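You operate a simulated robot arm through the tools that you are given. There is no shell and no other tool. Be economical: measure what you need, move in short steps, check, and stop when the job is done.

Carry out the task below with a simulated robot arm. There is one attempt and no reset: what you move stays moved.

Task
Fetch the black-topped gauge and stand it on the lower shelf of the steel table. Put the wide orange-dot coupon on the shelf under the white table. Put the red bung on the top of the bench away on the top of the white table. Take the round thermometer and leave it on top of the short core. Put the short half-round bar on the desk top. Take the red cap and put it on top of the small gold flange. The order is free. Set down upright: black-topped gauge.

Only the result counts: the job must be done as asked and must still hold three seconds after the hand-in. Knocking over, shifting, dropping, spilling or breaking anything else fails it. A push-on lid holds only when it is set on centred and level and pressed home; a screw cap is set on level and turned clockwise until tight.

Robot
A 7-joint arm with a fingered hand on a trunk, on a base that drives. Base frame: it is fixed to the floor where the robot stands at the start and does not move with it; the origin is under the middle of the robot, x ahead of it, y to its left, z up. Units: mm, degrees, N and s.
Its first joint turns from -166.0 to 166.0 degrees. Places, roughly: black-topped gauge [1000, 0, 1250]; desk top [-5900, 700, 800]; lower shelf of the steel table [800, -100, 400]; red bung (3x3x8 cm) [-2100, -2400, 900]; red cap (5x5x4 cm) [-3200, -2700, 900]; round thermometer [-2750, -2750, 750]; shelf under the white table [700, -2100, 300]; short core (13x7x10 cm) [-2900, -2400, 900]; short half-round bar (10x6x4 cm) [-3100, -2800, 900]; small gold flange (6x6x3 cm) [-2700, -2500, 900]; top of the white table [800, -2100, 800]; wide orange-dot coupon [1000, -2250, 750]. Payload 4 kg.
Tool frame: the origin (TCP) lies between the finger pads and is the grasp point; the fingertips stand 30 mm ahead of it; z points along the fingers, y is the line along which they close. Largest opening 104 mm; the body of the gripper starts 35 mm behind the TCP. The gripper is a hand of 4 fingers: y runs from the thumb to the fingers, the wrist lies at [-15, -113, -190] in the tool frame, and closing takes about 1.5 s.
Orientation is that of the tool frame in the base frame, as a unit quaternion [w, x, y, z]. With the fingers straight down and the wrist toward the robot, the tool's x, y and z point along [0, 1, 0], [1, 0, 0] and [0, 0, -1] of the base frame.

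Tools
- The arm moves only by the tool play_rows. Its argument "plan" is a list of rows, each an object of numbers (a shift or turn left out is 0, a gripper value left out holds the last): "tx", "ty", "tz": the shift along the tool's x, y, z in units of 40 mm (1.0 is 40 mm); "rx", "ry", "rz": the turn, a rotation vector about the tool's x, y, z in units of 6 degrees (1.0 is 6 degrees); "fingers": the gripper command, from -1 (fully open) to 1 (shut), values between in proportion. In form: [{"tx": .., "ty": .., "tz": .., "rx": .., "ry": .., "rz": .., "fingers": ..}, ...]. A call has 1 to 8 rows; each row shifts and turns the commanded pose from where the row before left it, along the tool's axes as they then stand. A call with a number of a shift or a turn outside -1 to 1 is refused whole. Each row takes 0.2 s and may step no farther than 50 mm and 8.6 degrees from the row before; otherwise, or with a gripper value out of range, the whole call is refused. Where a pose cannot be reached the arm comes as near as it can. A force on the tool above 40 N (or 10 N above the force at the start of the call, whichever is more), or a blocked arm, ends the call early, and 0.2 s more pass. The fingers move at their own pace (about 153 mm/s each) and stop on an object; they squeeze with about 31 N. The grip force told is the motor's: it shows also when the fingers shut on nothing. Time passes only in rows, and 0.2 s behind the last, so rows that do not move let the fingers close. The reply holds the time, the measured pose of the TCP, the force on the tool along the base axes, the opening and the grip force, in the units named above and with some noise, with the torque about the TCP (base axes, N m) and any sound that the robot's microphone picked up.
- Cameras (640 x 400 px; columns grow to the right, rows downward): "scene" is now at [319.5, 169, 1276.7]; the picture's right is [-0.26, -0.96, 0.00], its down [0.01, -0.00, -1.00] and it looks along [0.96, -0.26, 0.01] (base axes); focal length 214 px, centre (320, 200). "wrist" rides on the gripper at [61, -92, -130] in the tool frame; the picture's right is [-0.81, 0.28, -0.52], its down [-0.53, -0.71, 0.46] and it looks along [-0.24, 0.64, 0.72] (tool axes); focal length 275 px, centre (320, 200). There is no depth. A picture from a camera that has moved, and an enlarged one, comes with that camera's place and axes in the base frame and with its lens. The place of the scene camera against the robot may be out by one fixed shift of up to 18 mm in any direction.
- get_image(camera): a new picture of that camera. It takes no simulated time.
- base_move(legs): drives the robot by 1 to 6 legs, each [ahead, left, turn to the left] in mm, mm and degrees, along the robot's own axes; the way and the turn of a leg run together, so that a leg with both is an arc; at most 1500 mm and 180 degrees a leg. The arm and the cameras ride along, it lands a little off, and it stops where it bumps. It gives what a move gives.
- hand_shape(shape): the hand has 4 fingers and takes this shape, open, in about a second: jaw (thumb against the fingers, like two jaws); tri (thumb and two fingers); tip (a fingertip pinch); poke (one finger out to press); point (the index stretched); flat (the hand flat); cup (the hand cupped); fist (a fist). The gripper value then closes the fingers along that shape, each until it touches; the sizes above hold for jaw. It gives what a move gives, with no picture.
- turn_head(pan, tilt): turns the head with the scene camera to pan (to the left, within 143 degrees either way) and tilt (down, from -29 to 69), counted from straight ahead of the robot. It gives what a move gives.
- close_up(camera, box): a new picture of the part [left, top, right, bottom] of that camera's present view, enlarged. It takes no simulated time.
- job_done(): hands the job in; it is judged then, once.

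Work in short steps. Places have to be worked out from the pictures, the camera data and where the tool is seen: move nearer, look again, correct. Check each grasp and each placing, and mend what went wrong. You have 186 turns and 144 pictures in all, those below and enlarged ones among them. Open the gripper and draw the arm clear of the work before you hand the job in, unless the task says otherwise; then end with one line.

The tools are called after "Request:" by a JSON object that holds its "api" and its "payload". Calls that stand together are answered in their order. play_rows: Moves the arm, as the interface text tells. Its arguments: {"type":"object","properties":{"plan":{"type":"array","items":{"type":"object","properties":{"tx":{"type":"number"},"ty":{"type":"number"},"tz":{"type":"number"},"rx":{"type":"number"},"ry":{"type":"number"},"rz":{"type":"number"},"fingers":{"type":"number"}}}}},"required":["plan"]} The other tools are called the same way: hand_shape (shape) gives the hand a shape; base_move (legs) drives the base; turn_head (pan, tilt) turns the head that bears the scene camera; get_image (camera) takes a picture; close_up (camera, box) takes an enlarged picture of a part of a camera's view; job_done () hands the job in.

At the start:

```text
time: 0.0
ee_pos: [499.1, 182.7, 1476.0]
orientation: [-0.001, 0.707, 0.707, 0.0]
ft_force: [-0.8, -0.1, -0.1]
moment: [0.0, 0.05, -0.03]
finger_gap: 103.6
finger_force: 0.1
shape: jaw
robot x, y, heading: [0.0, -1.8, -0.0]
head pan, tilt: [-15.3, -0.8]
```

scene: 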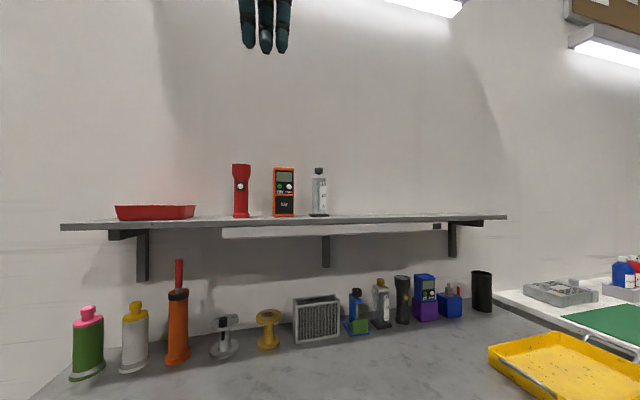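
wrist: 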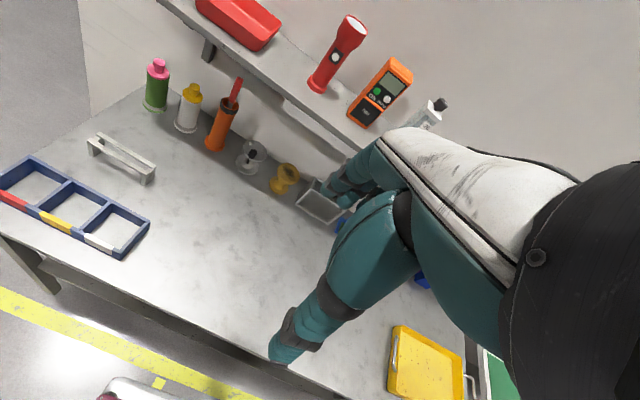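

The shelf on the wall holds three upright items; the one with the black top at (319,190) is likely the gauge. I'll look closer at it.

Request:
{"api": "close_up", "payload": {"camera": "scene", "box": [220, 150, 380, 250]}}

Request:
{"api": "turn_head", "payload": {"pan": -10, "tilt": 50}}

Request:
{"api": "get_image", "payload": {"camera": "scene"}}

```text
4.00 times, centred on (300, 200) of scene
camera zoom: at [319.5, 169.0, 1276.7], right [-0.26, -0.96, 0.0], down [0.01, 0.0, -1.0], along [0.96, -0.26, 0.01], focal length 858 px, centre (400, 200)
```

zoom: 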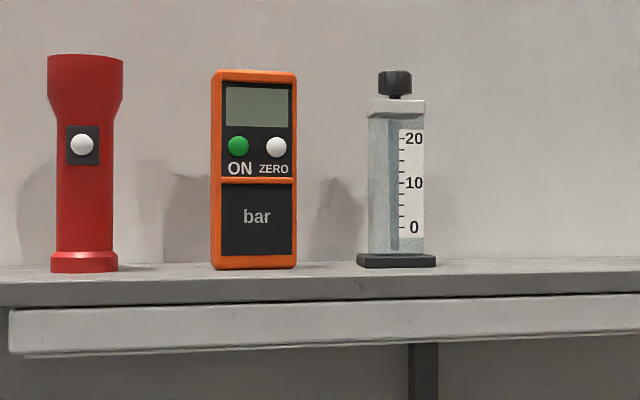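

```text
time: 1.2
ee_pos: [499.1, 183.6, 1477.1]
orientation: [0.0, 0.707, 0.707, 0.0]
ft_force: [0.5, -0.6, 0.0]
moment: [0.02, -0.04, 0.01]
finger_gap: 103.5
finger_force: 0.0
shape: jaw
robot x, y, heading: [-3.5, 3.9, -0.1]
head pan, tilt: [-10.0, 50.0]
```

```text
140 pictures are left
camera scene: at [308.9, 179.3, 1197.6], right [-0.17, -0.98, 0.0], down [-0.75, 0.13, -0.64], along [0.63, -0.11, -0.77], focal length 214 px, centre (320, 200)
```

scene: 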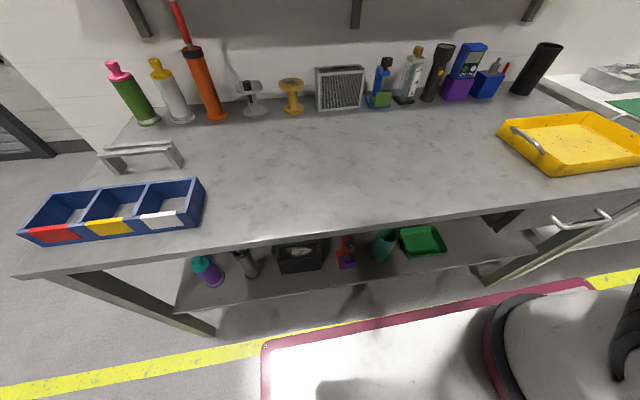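

The gauge is the sight-glass tube on the wall shelf, at roughly (1000,-15), base z≈1233, top z≈1390. A horizontal grasp (fingers ahead, closing sideways) should suit both the pick and the low shelf, so I'll move ahead in free air first.

Request:
{"api": "play_rows", "payload": {"plan": [{"ty": 1}, {"ty": 1}, {"ty": 1}, {"ty": 1}, {"ty": 1}]}}

Request:
{"api": "play_rows", "payload": {"plan": [{"rx": -0.7217, "ry": -0.7217, "rz": -0.7217}, {"rx": -0.7217, "ry": -0.7217, "rz": -0.7217}, {"rx": -0.7217, "ry": -0.7217, "rz": -0.7217}, {"rx": -0.7217, "ry": -0.7217, "rz": -0.7217}, {"rx": -0.7217, "ry": -0.7217, "rz": -0.7217}, {"rx": -0.7217, "ry": -0.7217, "rz": -0.7217}, {"rx": -0.7217, "ry": -0.7217, "rz": -0.7217}, {"rx": -0.7217, "ry": -0.7217, "rz": -0.7217}]}}

Request:
{"api": "turn_head", "payload": {"pan": -15, "tilt": 0}}

Request:
{"api": "get_image", "payload": {"camera": "scene"}}

```text
time: 2.4
ee_pos: [698.0, 184.3, 1476.8]
orientation: [0.0, 0.707, 0.707, 0.002]
ft_force: [-0.9, -0.7, 0.4]
moment: [0.0, -0.07, 0.0]
finger_gap: 103.7
finger_force: 0.1
shape: jaw
robot x, y, heading: [-2.8, 0.7, -0.0]
head pan, tilt: [-10.0, 50.0]
```

```text
time: 4.2
ee_pos: [699.1, 182.5, 1477.3]
orientation: [0.409, 0.408, 0.816, 0.001]
ft_force: [-0.3, 1.0, 0.2]
moment: [0.01, -0.01, 0.04]
finger_gap: 103.8
finger_force: 0.1
shape: jaw
robot x, y, heading: [0.8, 3.4, -0.0]
head pan, tilt: [-10.0, 50.0]
```

```text
time: 5.4
ee_pos: [699.2, 182.6, 1478.2]
orientation: [0.409, 0.408, 0.816, 0.001]
ft_force: [0.6, -0.7, 0.0]
moment: [-0.01, 0.01, 0.03]
finger_gap: 103.6
finger_force: 0.0
shape: jaw
robot x, y, heading: [2.8, 0.9, 0.1]
head pan, tilt: [-15.0, 0.0]
```

```text
139 pictures are left
camera scene: at [320.0, 169.4, 1275.3], right [-0.26, -0.97, 0.0], down [0.0, 0.0, -1.0], along [0.97, -0.26, 0.0], focal length 214 px, centre (320, 200)
```

scene: 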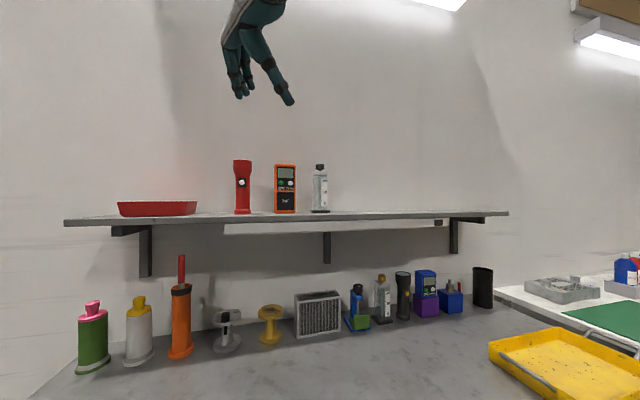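

The rotation tracks fine; I finish it, then look with the wrist camera to triangulate the gauge.

Request:
{"api": "play_rows", "payload": {"plan": [{"rx": -0.7217, "ry": -0.7217, "rz": -0.7217}, {"rx": -0.7217, "ry": -0.7217, "rz": -0.7217}, {"rx": -0.7217, "ry": -0.7217, "rz": -0.7217}, {"rx": -0.7217, "ry": -0.7217, "rz": -0.7217}, {"rx": -0.7217, "ry": -0.7217, "rz": -0.7217}, {"rx": -0.7217, "ry": -0.7217, "rz": -0.7217}, {"rx": -0.7217, "ry": -0.7217, "rz": -0.7217}, {"rx": -0.7217, "ry": -0.7217, "rz": -0.7217}]}}

Request:
{"api": "play_rows", "payload": {"plan": [{"ty": -1}, {"ty": -1}, {"ty": -1}, {"ty": -1}, {"ty": -1}, {"tx": 1}, {"tx": 1}, {"tx": 1}]}}

Request:
{"api": "get_image", "payload": {"camera": "wrist"}}

Request:
{"api": "get_image", "payload": {"camera": "scene"}}

```text
time: 7.2
ee_pos: [699.9, 181.7, 1477.4]
orientation: [0.708, -0.001, 0.707, 0.0]
ft_force: [-0.7, -0.5, 0.2]
moment: [-0.02, -0.01, -0.01]
finger_gap: 103.6
finger_force: 0.1
shape: jaw
robot x, y, heading: [-0.2, 4.7, 0.2]
head pan, tilt: [-15.0, 0.0]
```

```text
time: 9.0
ee_pos: [696.8, -18.1, 1361.8]
orientation: [0.707, 0.0, 0.707, 0.0]
ft_force: [0.4, 0.6, -0.3]
moment: [0.0, -0.01, -0.03]
finger_gap: 103.7
finger_force: 0.0
shape: jaw
robot x, y, heading: [2.7, 0.2, -0.2]
head pan, tilt: [-15.0, 0.0]
```

```text
138 pictures are left
camera wrist: at [567.8, -110.1, 1299.0], right [-0.52, 0.27, 0.81], down [0.46, -0.71, 0.53], along [0.72, 0.64, 0.24], focal length 275 px, centre (320, 200)
```

wrist: 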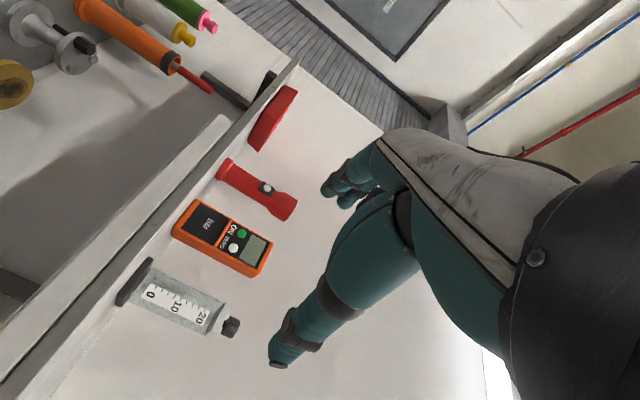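

```text
137 pictures are left
camera scene: at [320.0, 169.1, 1275.4], right [-0.26, -0.97, 0.0], down [0.0, 0.0, -1.0], along [0.97, -0.26, 0.0], focal length 214 px, centre (320, 200)
```

scene: 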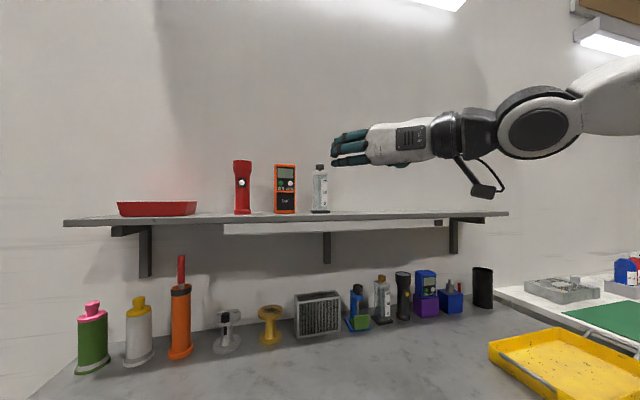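

Triangulating gives the gauge axis at about (1020,-17), body z≈1243–1366. I lower to z≈1335 and advance part of the way.

Request:
{"api": "play_rows", "payload": {"plan": [{"tx": 0.68}, {"tz": 1}, {"tz": 1}, {"tz": 1}, {"tz": 1}, {"tz": 1}]}}

Request:
{"api": "get_image", "payload": {"camera": "wrist"}}

Request:
{"api": "close_up", "payload": {"camera": "scene", "box": [240, 120, 400, 220]}}

```text
time: 10.4
ee_pos: [901.3, -15.1, 1332.8]
orientation: [0.708, 0.001, 0.706, 0.001]
ft_force: [0.1, 0.6, 0.0]
moment: [0.01, 0.0, 0.01]
finger_gap: 104.0
finger_force: 0.1
shape: jaw
robot x, y, heading: [1.7, -4.3, 0.1]
head pan, tilt: [-15.0, 0.0]
```

```text
136 pictures are left
camera wrist: at [771.5, -107.6, 1270.2], right [-0.52, 0.27, 0.81], down [0.46, -0.71, 0.53], along [0.72, 0.64, 0.24], focal length 275 px, centre (320, 200)
```

wrist: 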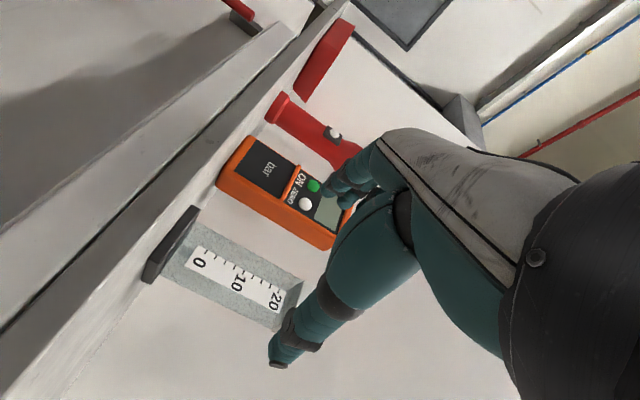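

```text
4.00 times, centred on (320, 170) of scene
camera zoom: at [319.5, 169.2, 1275.5], right [-0.26, -0.97, 0.0], down [0.0, 0.0, -1.0], along [0.97, -0.26, 0.0], focal length 858 px, centre (320, 320)
```

zoom: 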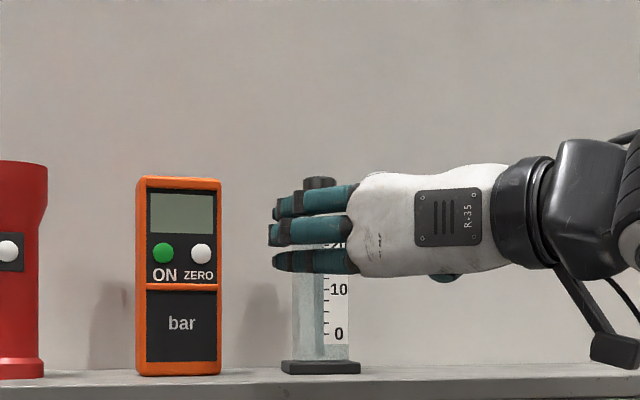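

The hand lines up with the gauge at y≈-18. I narrow the fingers a little and advance so the body sits between the pads.

Request:
{"api": "play_rows", "payload": {"plan": [{"ty": -0.1, "fingers": -0.5}, {"tz": 0.7}, {"tz": 0.7}, {"tz": 0.7}, {"tz": 0.7}]}}

Request:
{"api": "close_up", "payload": {"camera": "scene", "box": [240, 120, 400, 220]}}

Request:
{"api": "get_image", "payload": {"camera": "wrist"}}

```text
time: 11.6
ee_pos: [1013.3, -21.0, 1329.6]
orientation: [0.707, 0.0, 0.707, -0.001]
ft_force: [-0.3, -0.1, -0.1]
moment: [0.0, 0.04, -0.05]
finger_gap: 78.1
finger_force: 0.0
shape: jaw
robot x, y, heading: [-1.1, -0.4, 0.1]
head pan, tilt: [-15.0, 0.0]
```

```text
4.00 times, centred on (320, 170) of scene
camera zoom: at [319.7, 169.4, 1275.5], right [-0.26, -0.97, 0.0], down [0.0, 0.0, -1.0], along [0.97, -0.26, 0.0], focal length 858 px, centre (320, 320)
```

zoom: 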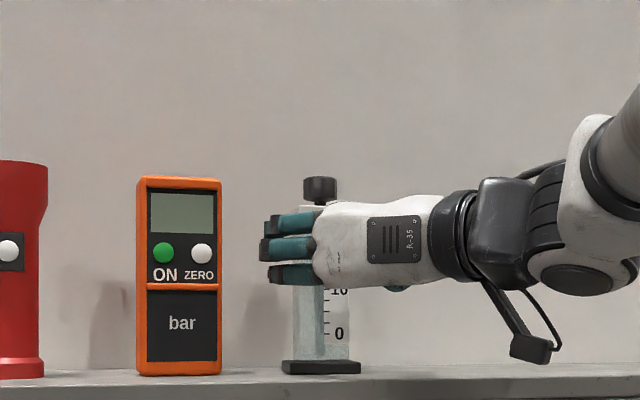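

```text
133 pictures are left
camera wrist: at [882.6, -113.8, 1267.2], right [-0.52, 0.27, 0.81], down [0.46, -0.71, 0.53], along [0.72, 0.64, 0.24], focal length 275 px, centre (320, 200)
```

wrist: 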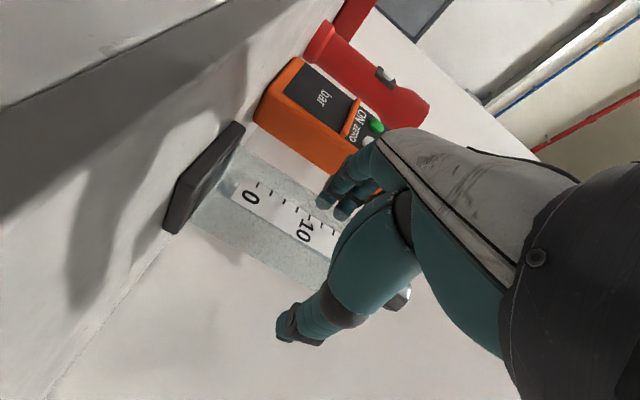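

The body is between the fingers; I advance 20 mm more and close.

Request:
{"api": "play_rows", "payload": {"plan": [{"tz": 0.5, "fingers": -0.5}, {"fingers": 1}, {}, {}, {}, {}, {}, {}]}}

Request:
{"api": "close_up", "payload": {"camera": "scene", "box": [240, 120, 400, 220]}}

```text
time: 13.4
ee_pos: [1033.0, -19.3, 1327.8]
orientation: [0.707, 0.0, 0.708, 0.0]
ft_force: [1.2, -1.2, 0.0]
moment: [-0.12, -0.03, 0.05]
finger_gap: 37.2
finger_force: 31.1
shape: jaw
robot x, y, heading: [-2.9, 0.9, 0.2]
head pan, tilt: [-15.0, 0.0]
```

```text
4.00 times, centred on (320, 170) of scene
camera zoom: at [320.0, 169.3, 1275.4], right [-0.26, -0.97, 0.0], down [0.0, 0.0, -1.0], along [0.97, -0.26, 0.0], focal length 858 px, centre (320, 320)
```

zoom: 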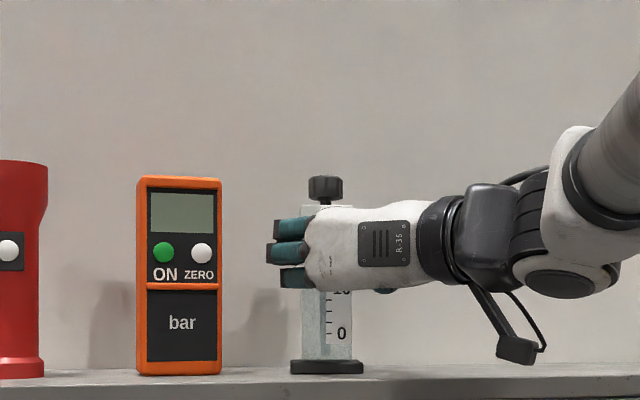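

Gripped firmly (gap 37 mm). I lift and draw back clear of the shelf.

Request:
{"api": "play_rows", "payload": {"plan": [{"tx": -0.5}, {"tx": -0.5}, {"tz": -1}, {"tz": -1}, {"tz": -1}, {"tz": -1}, {"tz": -1}, {"tz": -1}]}}

Request:
{"api": "base_move", "payload": {"legs": [[-450, 0, 0]]}}

Request:
{"api": "turn_head", "payload": {"pan": 0, "tilt": 40}}

Request:
{"api": "get_image", "payload": {"camera": "scene"}}

Request:
{"api": "get_image", "payload": {"camera": "wrist"}}

```text
time: 15.2
ee_pos: [792.8, -22.2, 1369.7]
orientation: [0.706, 0.0, 0.708, 0.0]
ft_force: [0.7, 0.0, -2.1]
moment: [-0.05, -0.04, -0.01]
finger_gap: 37.2
finger_force: 30.5
shape: jaw
robot x, y, heading: [-1.0, -1.1, 0.0]
head pan, tilt: [-15.0, 0.0]
```

```text
time: 17.9
ee_pos: [344.5, -20.4, 1370.0]
orientation: [0.707, -0.002, 0.707, 0.002]
ft_force: [-1.0, 1.1, -2.6]
moment: [-0.01, -0.01, 0.03]
finger_gap: 37.3
finger_force: 30.9
shape: jaw
robot x, y, heading: [-443.6, -0.9, 0.1]
head pan, tilt: [-15.0, 0.0]
```

```text
time: 18.9
ee_pos: [344.0, -19.3, 1370.6]
orientation: [0.707, -0.002, 0.707, 0.002]
ft_force: [0.3, 0.4, -3.0]
moment: [-0.01, 0.03, 0.0]
finger_gap: 37.0
finger_force: 30.9
shape: jaw
robot x, y, heading: [-447.8, -0.0, 0.4]
head pan, tilt: [0.0, 40.0]
```

```text
131 pictures are left
camera scene: at [-131.3, 193.1, 1211.7], right [0.01, -1.0, 0.0], down [-0.64, 0.0, -0.77], along [0.77, 0.0, -0.64], focal length 214 px, centre (320, 200)
```

scene: 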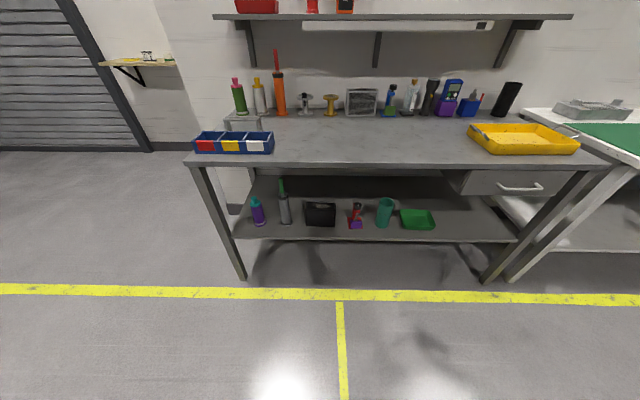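

```text
130 pictures are left
camera wrist: at [214.9, -112.8, 1307.5], right [-0.52, 0.27, 0.81], down [0.46, -0.71, 0.53], along [0.72, 0.65, 0.24], focal length 275 px, centre (320, 200)
```

wrist: 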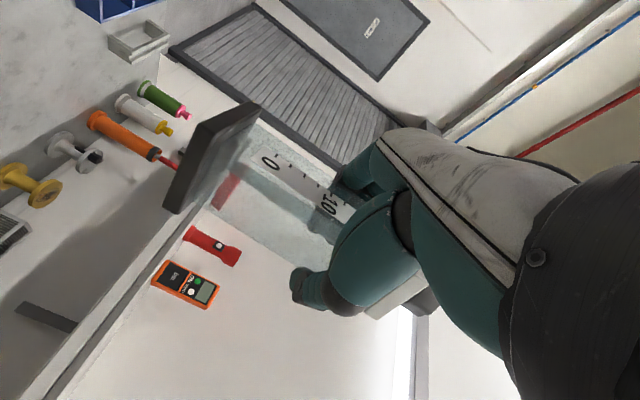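

The lower shelf's front edge is at x≈565, z≈390, table top edge x≈493; free space lies right of the green tray, around y≈-510. I shift the base right and lower the arm in front of the table.

Request:
{"api": "base_move", "payload": {"legs": [[0, -490, 0]]}}

Request:
{"api": "play_rows", "payload": {"plan": [{"tx": 1}, {"tx": 1}, {"tx": 1}, {"tx": 1}, {"tx": 1}, {"tx": 1}, {"tx": 1}, {"tx": 1}]}}

Request:
{"api": "play_rows", "payload": {"plan": [{"tx": 1}, {"tx": 1}, {"tx": 1}, {"tx": 1}, {"tx": 1}, {"tx": 1}, {"tx": 1}, {"tx": 1}]}}

Request:
{"api": "get_image", "payload": {"camera": "scene"}}

```text
time: 21.9
ee_pos: [348.7, -505.0, 1369.2]
orientation: [0.707, -0.004, 0.707, 0.004]
ft_force: [-0.1, 0.2, -3.1]
moment: [-0.07, 0.0, 0.01]
finger_gap: 37.2
finger_force: 31.1
shape: jaw
robot x, y, heading: [-446.2, -490.8, 1.0]
head pan, tilt: [0.0, 40.0]
```

```text
time: 23.6
ee_pos: [347.7, -504.7, 1046.8]
orientation: [0.708, -0.004, 0.707, 0.004]
ft_force: [-1.1, 0.2, -3.0]
moment: [0.0, 0.0, 0.03]
finger_gap: 37.4
finger_force: 30.9
shape: jaw
robot x, y, heading: [-440.5, -489.2, 0.6]
head pan, tilt: [0.0, 40.0]
```

```text
time: 25.4
ee_pos: [349.0, -504.5, 727.3]
orientation: [0.707, -0.004, 0.707, 0.005]
ft_force: [0.7, -0.6, -3.1]
moment: [0.01, -0.05, -0.03]
finger_gap: 37.2
finger_force: 30.7
shape: jaw
robot x, y, heading: [-442.4, -489.8, 0.7]
head pan, tilt: [0.0, 40.0]
```

```text
129 pictures are left
camera scene: at [-128.5, -294.9, 1211.7], right [0.01, -1.0, 0.0], down [-0.64, -0.01, -0.77], along [0.77, 0.01, -0.64], focal length 214 px, centre (320, 200)
```

scene: 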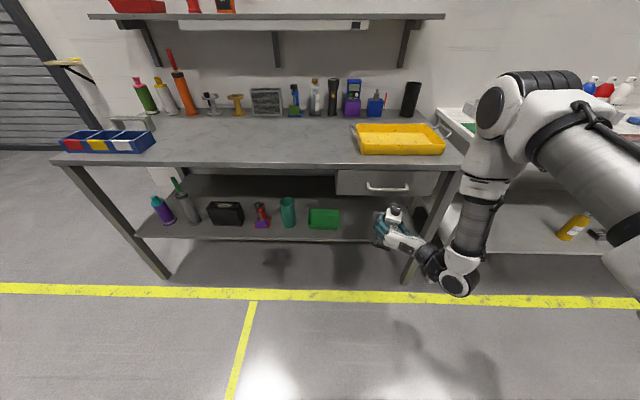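

The elbow may lean forward over the table in this posture; I lower further and extend the arm a bit to see how the elbow behaves before entering.

Request:
{"api": "play_rows", "payload": {"plan": [{"tx": 1}, {"tx": 1}, {"tx": 1}, {"tx": 1}, {"tx": 0.75}, {"tz": 1}, {"tz": 1}]}}

Request:
{"api": "get_image", "payload": {"camera": "scene"}}

Request:
{"api": "get_image", "payload": {"camera": "wrist"}}

```text
time: 27.1
ee_pos: [427.8, -503.4, 539.4]
orientation: [0.707, -0.004, 0.708, 0.004]
ft_force: [-0.1, 0.6, -3.5]
moment: [-0.03, -0.01, 0.0]
finger_gap: 37.3
finger_force: 30.9
shape: jaw
robot x, y, heading: [-444.2, -491.3, 0.6]
head pan, tilt: [0.0, 40.0]
```

```text
128 pictures are left
camera scene: at [-128.3, -294.9, 1211.7], right [0.01, -1.0, 0.0], down [-0.64, -0.01, -0.77], along [0.77, 0.01, -0.64], focal length 214 px, centre (320, 200)
```

scene: 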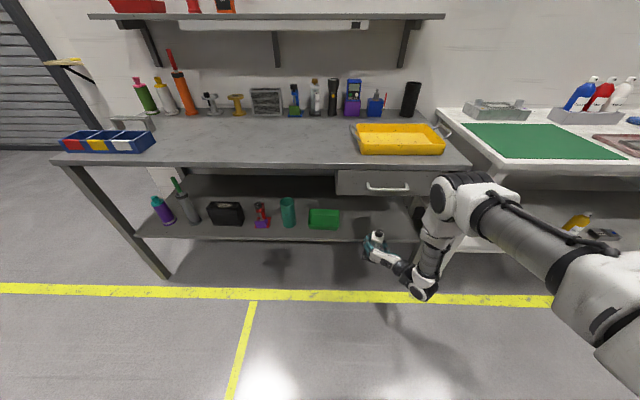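

```text
127 pictures are left
camera wrist: at [298.5, -598.1, 476.5], right [-0.52, 0.27, 0.81], down [0.46, -0.71, 0.53], along [0.72, 0.65, 0.24], focal length 275 px, centre (320, 200)
```

wrist: 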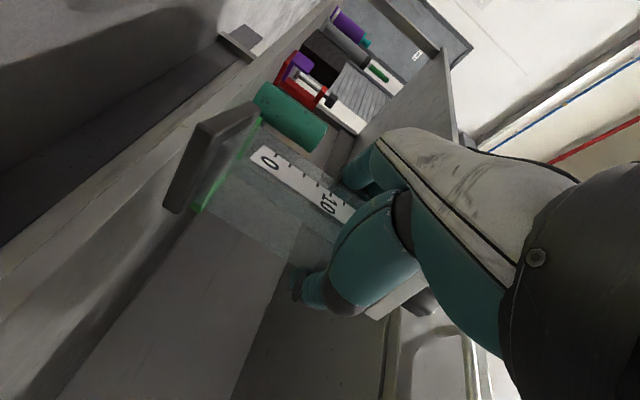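

Extending drops the elbow well; now TCP is 872 ahead of the axis. I extend 120 mm more toward the shelf and check.

Request:
{"api": "play_rows", "payload": {"plan": [{"tz": 1}, {"tz": 1}, {"tz": 1}]}}

Request:
{"api": "get_image", "payload": {"camera": "scene"}}

Request:
{"api": "get_image", "payload": {"camera": "wrist"}}

```text
time: 27.9
ee_pos: [544.9, -502.5, 537.9]
orientation: [0.706, -0.004, 0.708, 0.004]
ft_force: [-0.2, -0.3, -2.4]
moment: [-0.04, -0.03, 0.02]
finger_gap: 37.4
finger_force: 30.8
shape: jaw
robot x, y, heading: [-448.3, -491.3, 1.0]
head pan, tilt: [0.0, 40.0]
```

```text
126 pictures are left
camera scene: at [-128.3, -294.9, 1211.6], right [0.01, -1.0, 0.0], down [-0.64, -0.01, -0.77], along [0.77, 0.01, -0.64], focal length 214 px, centre (320, 200)
```

scene: 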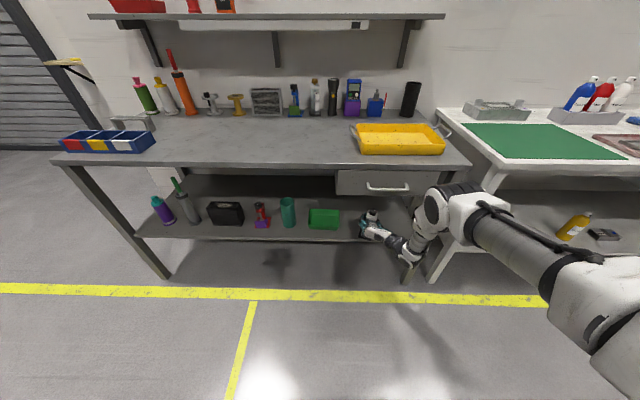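

```text
125 pictures are left
camera wrist: at [416.1, -596.4, 475.9], right [-0.52, 0.27, 0.81], down [0.46, -0.71, 0.53], along [0.72, 0.65, 0.24], focal length 275 px, centre (320, 200)
```

wrist: 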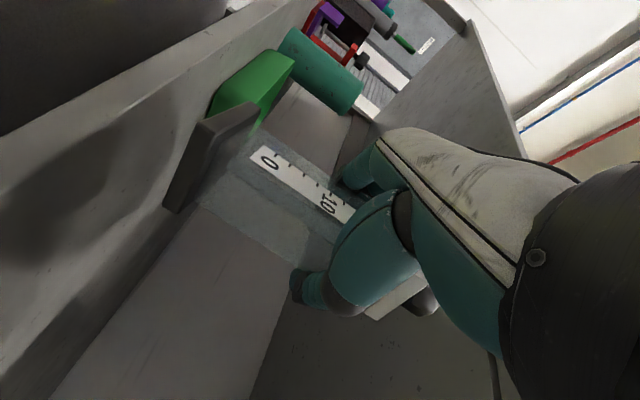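

Elbow stays in front of the table. Extending the last ~100 mm with the arm.

Request:
{"api": "play_rows", "payload": {"plan": [{"tz": 0.9}, {"tz": 0.9}, {"tz": 0.9}]}}

Request:
{"api": "get_image", "payload": {"camera": "scene"}}

Request:
{"api": "get_image", "payload": {"camera": "wrist"}}

```text
time: 28.6
ee_pos: [654.8, -500.3, 538.0]
orientation: [0.706, -0.004, 0.709, 0.003]
ft_force: [0.8, 1.0, -1.9]
moment: [-0.07, 0.0, -0.01]
finger_gap: 37.1
finger_force: 30.7
shape: jaw
robot x, y, heading: [-443.8, -487.3, 0.5]
head pan, tilt: [0.0, 40.0]
```

```text
124 pictures are left
camera scene: at [-128.6, -294.4, 1211.6], right [0.01, -1.0, 0.0], down [-0.64, -0.01, -0.77], along [0.77, 0.01, -0.64], focal length 214 px, centre (320, 200)
```

scene: 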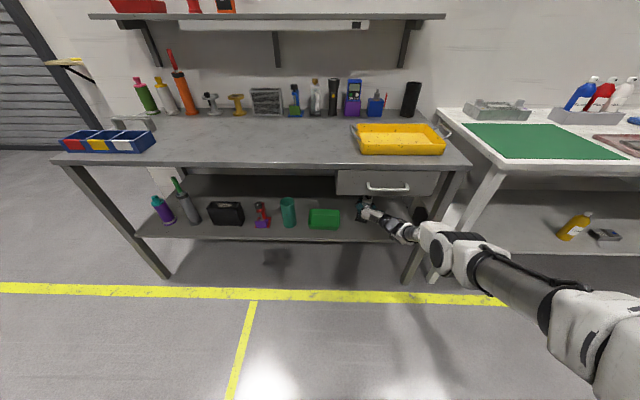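

```text
123 pictures are left
camera wrist: at [525.0, -594.4, 476.9], right [-0.52, 0.27, 0.81], down [0.47, -0.71, 0.53], along [0.72, 0.65, 0.24], focal length 275 px, centre (320, 200)
```

wrist: 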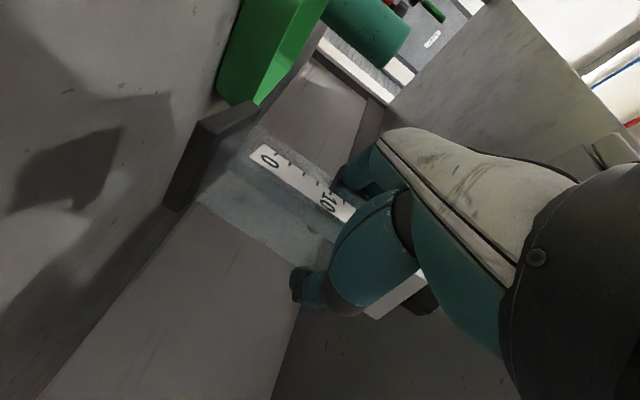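

Over the shelf with the gauge clear of the green tray. I lower gently toward contact.

Request:
{"api": "play_rows", "payload": {"plan": [{"tx": 0.3}, {"tx": 0.3}, {"tx": 0.2}]}}

Request:
{"api": "get_image", "payload": {"camera": "wrist"}}

Request:
{"api": "close_up", "payload": {"camera": "scene", "box": [290, 160, 450, 260]}}

```text
time: 29.4
ee_pos: [647.3, -501.0, 533.7]
orientation: [0.707, -0.004, 0.708, 0.004]
ft_force: [0.1, -0.7, -2.2]
moment: [-0.04, -0.06, 0.0]
finger_gap: 37.2
finger_force: 31.0
shape: jaw
out of reach, approached as far as the arm can: row 1, 2, 3
robot x, y, heading: [-442.1, -491.6, 0.6]
head pan, tilt: [0.0, 40.0]
```

```text
122 pictures are left
camera wrist: at [519.7, -595.0, 471.1], right [-0.52, 0.27, 0.81], down [0.46, -0.71, 0.53], along [0.72, 0.65, 0.24], focal length 275 px, centre (320, 200)
```

wrist: 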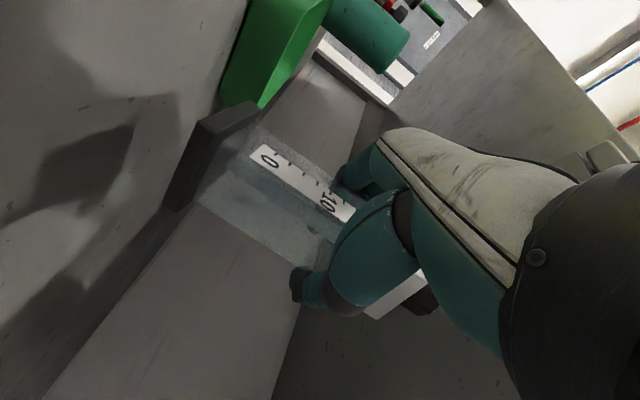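

```text
4.00 times, centred on (370, 210) of scene
camera zoom: at [-128.3, -294.9, 1211.6], right [0.01, -1.0, 0.0], down [-0.64, -0.01, -0.77], along [0.77, 0.01, -0.64], focal length 858 px, centre (120, 160)
```

zoom: 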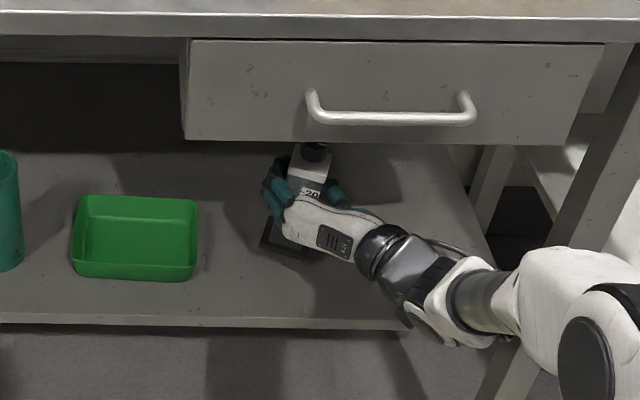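

The arm is at full stretch, so I pull back 60 mm and bring the base forward 70 mm, keeping the elbow well clear of the table.

Request:
{"api": "play_rows", "payload": {"plan": [{"tz": -0.8}, {"tz": -0.8}]}}

Request:
{"api": "base_move", "payload": {"legs": [[75, 0, 0]]}}

Request:
{"api": "play_rows", "payload": {"plan": [{"tx": 0.3}, {"tx": 0.3}]}}

Request:
{"api": "close_up", "payload": {"camera": "scene", "box": [290, 160, 450, 260]}}

```text
time: 30.1
ee_pos: [583.0, -503.4, 534.6]
orientation: [0.706, -0.004, 0.708, 0.004]
ft_force: [-0.9, -0.7, -2.2]
moment: [-0.01, 0.01, 0.02]
finger_gap: 37.5
finger_force: 30.7
shape: jaw
robot x, y, heading: [-444.4, -489.1, 0.8]
head pan, tilt: [0.0, 40.0]
```

```text
time: 31.1
ee_pos: [657.5, -503.3, 533.2]
orientation: [0.707, -0.004, 0.707, 0.003]
ft_force: [0.0, 0.7, -1.8]
moment: [-0.06, -0.02, -0.02]
finger_gap: 37.2
finger_force: 31.4
shape: jaw
robot x, y, heading: [-365.9, -490.8, 0.7]
head pan, tilt: [0.0, 40.0]
```

```text
time: 31.7
ee_pos: [658.3, -503.7, 509.4]
orientation: [0.707, -0.004, 0.708, 0.004]
ft_force: [-0.1, 0.4, -2.7]
moment: [-0.01, 0.01, 0.01]
finger_gap: 37.4
finger_force: 31.4
shape: jaw
robot x, y, heading: [-374.3, -490.4, 0.5]
head pan, tilt: [0.0, 40.0]
```

```text
4.00 times, centred on (370, 210) of scene
camera zoom: at [-54.5, -294.4, 1211.7], right [0.01, -1.0, 0.0], down [-0.64, -0.01, -0.77], along [0.77, 0.01, -0.64], focal length 858 px, centre (120, 160)
```

zoom: 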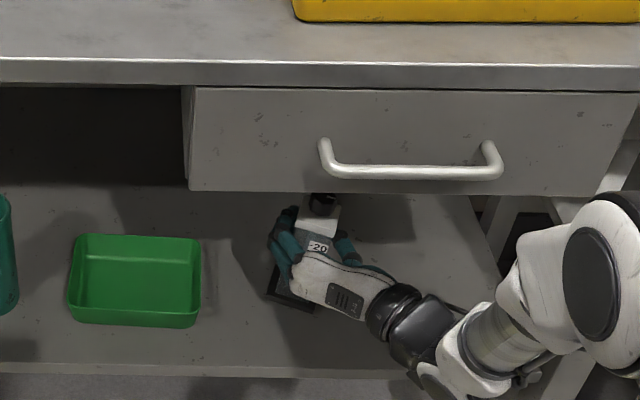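

Now I lower in 4 mm steps watching the force.

Request:
{"api": "play_rows", "payload": {"plan": [{"tx": 0.12}, {"tx": 0.12}, {"tx": 0.1}, {}]}}

Request:
{"api": "get_image", "payload": {"camera": "wrist"}}

```text
time: 32.7
ee_pos: [657.8, -503.2, 496.1]
orientation: [0.707, -0.003, 0.707, 0.004]
ft_force: [0.1, 0.3, -2.4]
moment: [0.02, -0.04, -0.06]
finger_gap: 37.1
finger_force: 31.0
shape: jaw
robot x, y, heading: [-375.7, -487.9, 0.8]
head pan, tilt: [0.0, 40.0]
```

```text
119 pictures are left
camera wrist: at [529.0, -596.6, 433.8], right [-0.52, 0.27, 0.81], down [0.46, -0.71, 0.53], along [0.72, 0.65, 0.24], focal length 275 px, centre (320, 200)
```

wrist: 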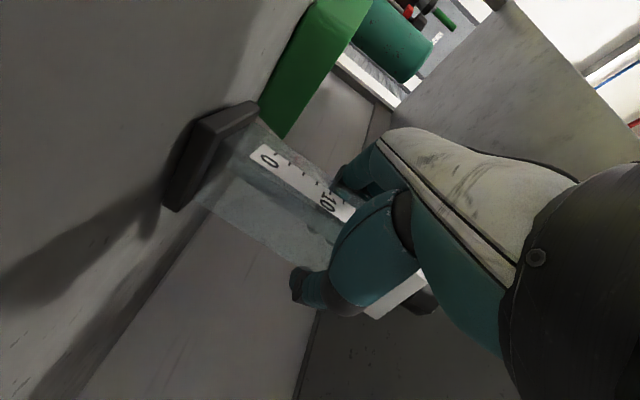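

Still some gap by the shadow; continue.

Request:
{"api": "play_rows", "payload": {"plan": [{"tx": 0.1}, {"tx": 0.1}, {"tx": 0.1}, {}]}}

Request:
{"api": "play_rows", "payload": {"plan": [{"tx": 0.08}, {"tx": 0.08}, {}]}}

Request:
{"api": "close_up", "payload": {"camera": "wrist", "box": [120, 60, 320, 260]}}

```text
time: 33.7
ee_pos: [659.6, -502.4, 486.7]
orientation: [0.708, -0.004, 0.706, 0.005]
ft_force: [4.3, 5.5, 16.4]
moment: [0.21, 0.03, -0.02]
finger_gap: 37.4
finger_force: 31.3
shape: jaw
robot x, y, heading: [-369.9, -495.1, 0.5]
head pan, tilt: [0.0, 40.0]
```

```text
time: 34.5
ee_pos: [659.4, -503.3, 482.5]
orientation: [0.71, -0.003, 0.704, 0.004]
ft_force: [7.0, 6.4, 37.8]
moment: [0.54, -0.07, -0.04]
finger_gap: 37.1
finger_force: 30.9
shape: jaw
robot x, y, heading: [-370.3, -491.0, 0.9]
head pan, tilt: [0.0, 40.0]
```

```text
2.00 times, centred on (220, 160) of wrist
camera zoom: at [530.6, -596.6, 419.2], right [-0.53, 0.27, 0.81], down [0.46, -0.71, 0.53], along [0.72, 0.65, 0.25], focal length 551 px, centre (520, 280)
```

zoom: 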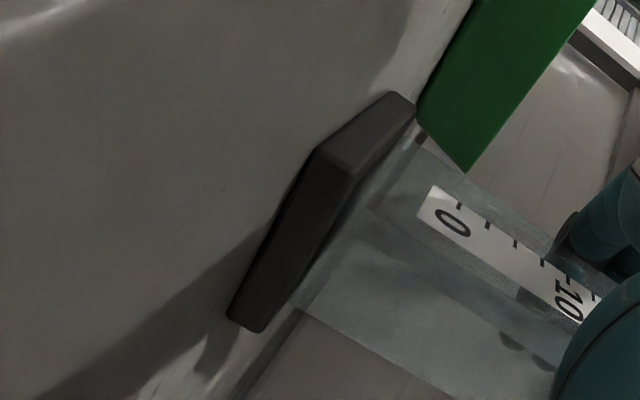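

Contact made (a bit over-pressed). I relieve the push and open the fingers.

Request:
{"api": "play_rows", "payload": {"plan": [{"tx": -0.1}, {"tx": -0.06}, {}]}}

Request:
{"api": "play_rows", "payload": {"plan": [{"fingers": -0.3}, {}, {}, {}]}}

Request:
{"api": "get_image", "payload": {"camera": "wrist"}}

```text
time: 35.3
ee_pos: [658.2, -504.3, 485.2]
orientation: [0.706, -0.004, 0.708, 0.003]
ft_force: [6.2, 2.0, 17.1]
moment: [0.2, -0.06, -0.04]
finger_gap: 37.3
finger_force: 30.7
shape: jaw
robot x, y, heading: [-368.5, -490.5, 0.4]
head pan, tilt: [0.0, 40.0]
```

```text
time: 36.3
ee_pos: [657.4, -504.3, 484.8]
orientation: [0.707, -0.004, 0.707, 0.003]
ft_force: [-0.4, 0.2, -0.1]
moment: [-0.02, -0.01, 0.02]
finger_gap: 67.5
finger_force: 0.0
shape: jaw
robot x, y, heading: [-370.1, -487.3, 0.4]
head pan, tilt: [0.0, 40.0]
```

```text
117 pictures are left
camera wrist: at [528.5, -597.3, 422.0], right [-0.52, 0.27, 0.81], down [0.46, -0.71, 0.53], along [0.72, 0.65, 0.24], focal length 275 px, centre (320, 200)
```

wrist: 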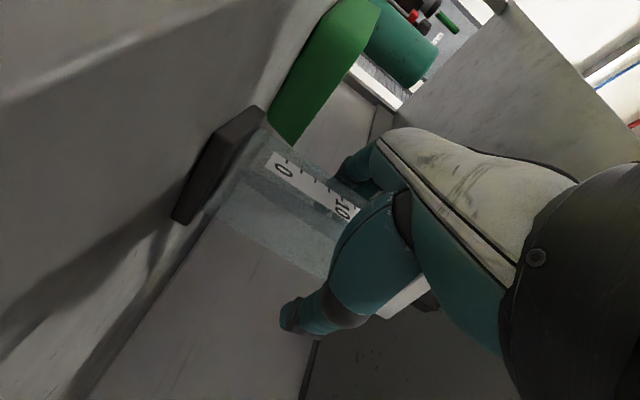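

Gauge stands free. I back out straight.

Request:
{"api": "play_rows", "payload": {"plan": [{"tz": -0.6}, {"tz": -1}, {"tz": -1}, {"tz": -1}, {"tz": -1}, {"tz": -1}]}}

Request:
{"api": "base_move", "payload": {"legs": [[-180, 0, 0]]}}

Request:
{"api": "get_image", "payload": {"camera": "scene"}}

```text
time: 37.7
ee_pos: [433.6, -508.2, 485.2]
orientation: [0.707, -0.004, 0.707, 0.003]
ft_force: [0.1, 0.0, -0.2]
moment: [-0.02, -0.02, -0.02]
finger_gap: 67.3
finger_force: 0.1
shape: jaw
robot x, y, heading: [-372.2, -495.1, 0.4]
head pan, tilt: [0.0, 40.0]
```

```text
time: 39.2
ee_pos: [258.3, -507.3, 484.3]
orientation: [0.707, -0.005, 0.707, 0.006]
ft_force: [0.1, -0.8, -0.3]
moment: [0.0, 0.02, 0.0]
finger_gap: 67.2
finger_force: 0.0
shape: jaw
robot x, y, heading: [-546.4, -492.7, 0.4]
head pan, tilt: [0.0, 40.0]
```

```text
116 pictures are left
camera scene: at [-231.5, -295.6, 1211.7], right [0.01, -1.0, 0.0], down [-0.64, -0.01, -0.77], along [0.77, 0.01, -0.64], focal length 214 px, centre (320, 200)
```

scene: 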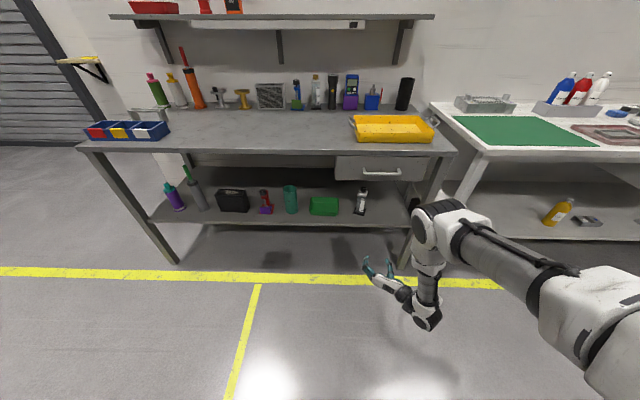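

Gauge task done: it stands on the lower shelf. Next I raise the arm while turning the fingers back down, then drive toward the white table.

Request:
{"api": "play_rows", "payload": {"plan": [{"tx": -0.97, "ty": 0.08, "tz": -0.1, "rx": 0.7217, "ry": 0.7217, "rz": 0.7217}, {"tx": -0.97, "ty": 0.08, "tz": -0.1, "rx": 0.7217, "ry": 0.7217, "rz": 0.7217}, {"tx": -0.91, "ty": 0.24, "tz": -0.33, "rx": 0.7217, "ry": 0.7217, "rz": 0.7217}, {"tx": -0.91, "ty": 0.24, "tz": -0.33, "rx": 0.7217, "ry": 0.7217, "rz": 0.7217}, {"tx": -0.91, "ty": 0.24, "tz": -0.33, "rx": 0.7217, "ry": 0.7217, "rz": 0.7217}, {"tx": -0.76, "ty": 0.32, "tz": -0.56, "rx": 0.7217, "ry": 0.7217, "rz": 0.7217}, {"tx": -0.76, "ty": 0.32, "tz": -0.56, "rx": 0.7217, "ry": 0.7217, "rz": 0.7217}, {"tx": -0.76, "ty": 0.32, "tz": -0.56, "rx": 0.7217, "ry": 0.7217, "rz": 0.7217}]}}

Request:
{"api": "play_rows", "payload": {"plan": [{"tx": -0.56, "ty": 0.32, "tz": -0.76, "rx": 0.7217, "ry": 0.7217, "rz": 0.7217}, {"tx": -0.56, "ty": 0.32, "tz": -0.76, "rx": 0.7217, "ry": 0.7217, "rz": 0.7217}, {"tx": -0.56, "ty": 0.32, "tz": -0.76, "rx": 0.7217, "ry": 0.7217, "rz": 0.7217}, {"tx": -0.33, "ty": 0.24, "tz": -0.91, "rx": 0.7217, "ry": 0.7217, "rz": 0.7217}, {"tx": -0.33, "ty": 0.24, "tz": -0.91, "rx": 0.7217, "ry": 0.7217, "rz": 0.7217}, {"tx": -0.33, "ty": 0.24, "tz": -0.91, "rx": 0.7217, "ry": 0.7217, "rz": 0.7217}, {"tx": -0.1, "ty": 0.08, "tz": -0.97, "rx": 0.7217, "ry": 0.7217, "rz": 0.7217}, {"tx": -0.1, "ty": 0.08, "tz": -0.97, "rx": 0.7217, "ry": 0.7217, "rz": 0.7217, "fingers": -1}]}}

Request:
{"api": "base_move", "payload": {"legs": [[0, -1500, 0], [0, -150, 0]]}}

Request:
{"api": "get_image", "payload": {"camera": "scene"}}

Request:
{"api": "get_image", "payload": {"camera": "wrist"}}

```text
time: 41.0
ee_pos: [237.7, -492.2, 801.1]
orientation: [0.407, 0.403, 0.82, 0.003]
ft_force: [-0.4, -0.8, 0.1]
moment: [-0.01, 0.0, 0.02]
finger_gap: 67.3
finger_force: 0.1
shape: jaw
robot x, y, heading: [-544.0, -489.8, 0.5]
head pan, tilt: [0.0, 40.0]
```

```text
time: 42.8
ee_pos: [233.6, -499.0, 1102.5]
orientation: [0.018, 0.691, 0.723, -0.014]
ft_force: [-1.1, 2.7, -0.9]
moment: [-0.15, -0.02, -0.04]
finger_gap: 103.7
finger_force: 0.0
shape: jaw
out of reach, approached as far as the arm can: row 6, 7
robot x, y, heading: [-548.1, -491.9, 0.9]
head pan, tilt: [0.0, 40.0]
```

```text
time: 51.1
ee_pos: [299.3, -2089.9, 1101.2]
orientation: [-0.001, 0.684, 0.73, 0.0]
ft_force: [0.7, 0.1, -0.1]
moment: [-0.02, 0.02, 0.02]
finger_gap: 103.7
finger_force: 0.1
shape: jaw
robot x, y, heading: [-479.0, -2130.6, 3.7]
head pan, tilt: [0.0, 40.0]
```

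```text
115 pictures are left
camera scene: at [-175.0, -1916.1, 1211.7], right [0.07, -1.0, 0.0], down [-0.64, -0.04, -0.77], along [0.76, 0.05, -0.64], focal length 214 px, centre (320, 200)
```

scene: 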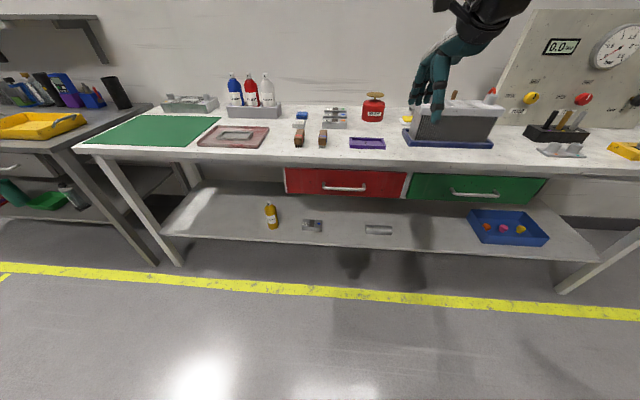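

```text
114 pictures are left
camera wrist: at [204.8, -2035.9, 1230.6], right [0.33, -0.79, 0.52], down [-0.68, -0.58, -0.45], along [0.66, -0.2, -0.72], focal length 275 px, centre (320, 200)
```

wrist: 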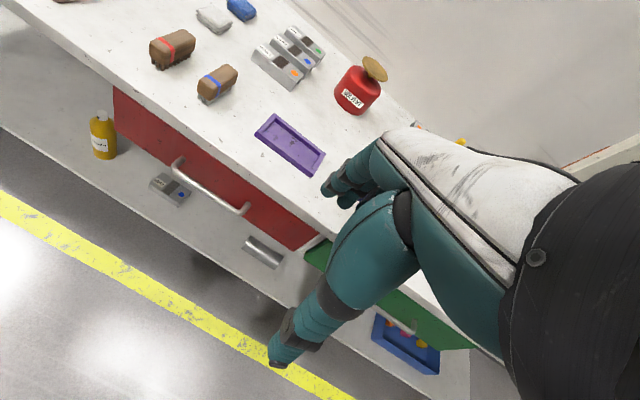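

The coupons with dots are on the white table near scene (330,118). I zoom in.

Request:
{"api": "close_up", "payload": {"camera": "scene", "box": [280, 90, 400, 165]}}

Request:
{"api": "close_up", "payload": {"camera": "wrist", "box": [180, 0, 400, 180]}}

```text
5.33 times, centred on (340, 128) of scene
camera zoom: at [-175.0, -1916.1, 1211.7], right [0.07, -1.0, 0.0], down [-0.64, -0.04, -0.77], along [0.76, 0.05, -0.64], focal length 1144 px, centre (213, 587)
```

zoom: 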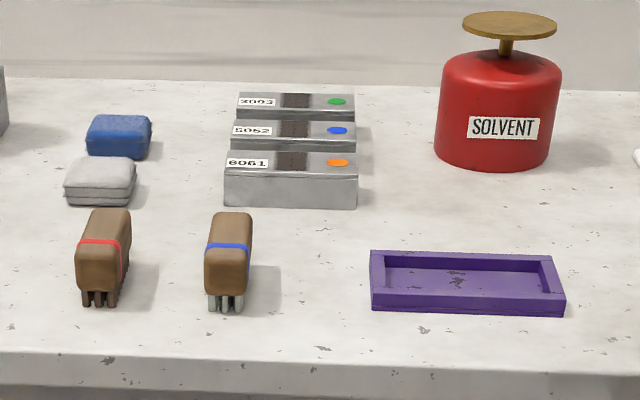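

```text
2.22 times, centred on (290, 90) of wrist
camera zoom: at [204.8, -2035.9, 1230.6], right [0.33, -0.79, 0.52], down [-0.68, -0.58, -0.45], along [0.66, -0.2, -0.72], focal length 612 px, centre (387, 444)
```

zoom: 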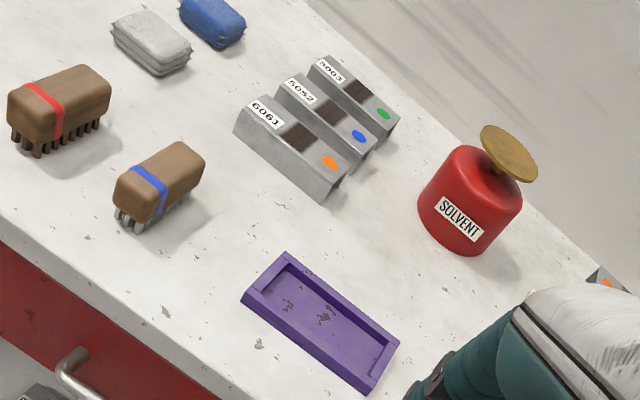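

There seems to be another orange-dot object behind the hand nearer y≈-2250. I raise the hand to see it.

Request:
{"api": "play_rows", "payload": {"plan": [{"tz": -1}, {"tz": -1}, {"tz": -1}, {"tz": -1}, {"tz": -1}]}}

Request:
{"api": "close_up", "payload": {"camera": "scene", "box": [280, 70, 520, 220]}}

Request:
{"api": "get_image", "payload": {"camera": "wrist"}}

```text
time: 52.3
ee_pos: [299.8, -2092.9, 1299.6]
orientation: [0.0, 0.684, 0.729, -0.001]
ft_force: [0.2, 0.7, -0.4]
moment: [-0.02, 0.01, -0.03]
finger_gap: 104.0
finger_force: 0.0
shape: jaw
robot x, y, heading: [-481.7, -2129.0, 3.6]
head pan, tilt: [0.0, 40.0]
```

```text
2.67 times, centred on (400, 145) of scene
camera zoom: at [-174.9, -1916.3, 1211.7], right [0.07, -1.0, 0.0], down [-0.64, -0.04, -0.77], along [0.76, 0.05, -0.64], focal length 572 px, centre (107, 347)
```

zoom: 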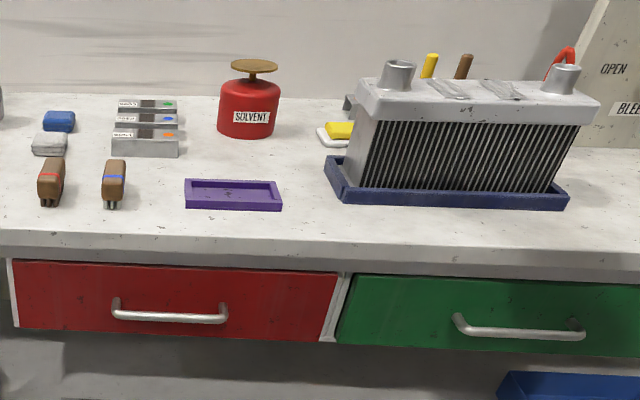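

```text
110 pictures are left
camera wrist: at [204.5, -2038.4, 1429.5], right [0.33, -0.79, 0.52], down [-0.68, -0.58, -0.46], along [0.66, -0.2, -0.72], focal length 275 px, centre (320, 200)
```

wrist: 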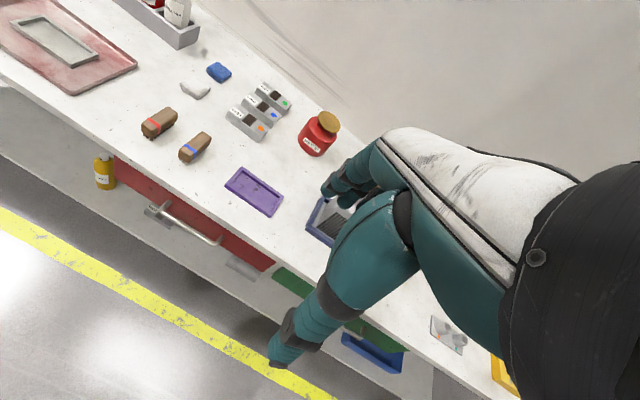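

A grey thing peeks out behind the radiator's left end, likely the wanted coupon at (1000,-2250). I drive right and ahead to look at it with the head from another side.

Request:
{"api": "base_move", "payload": {"legs": [[280, -420, -3.6]]}}

Request:
{"api": "get_image", "payload": {"camera": "scene"}}

Request:
{"api": "get_image", "payload": {"camera": "wrist"}}

```text
time: 55.3
ee_pos: [594.1, -2562.7, 1300.1]
orientation: [0.0, 0.709, 0.706, 0.0]
ft_force: [-0.3, 0.9, 0.4]
moment: [-0.01, 0.03, 0.0]
finger_gap: 103.7
finger_force: 0.0
shape: jaw
robot x, y, heading: [-183.7, -2544.2, -0.6]
head pan, tilt: [0.0, 40.0]
```

```text
109 pictures are left
camera scene: at [133.4, -2355.0, 1211.7], right [-0.01, -1.0, 0.0], down [-0.64, 0.0, -0.77], along [0.77, 0.0, -0.64], focal length 214 px, centre (320, 200)
```

scene: 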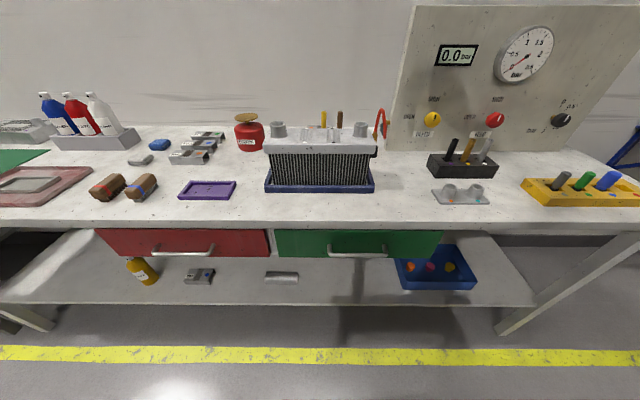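

```text
108 pictures are left
camera wrist: at [502.4, -2502.2, 1429.0], right [0.27, -0.81, 0.52], down [-0.72, -0.53, -0.45], along [0.64, -0.25, -0.72], focal length 275 px, centre (320, 200)
```

wrist: 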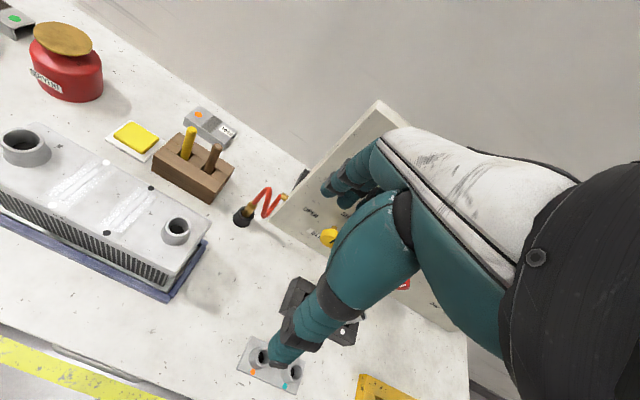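

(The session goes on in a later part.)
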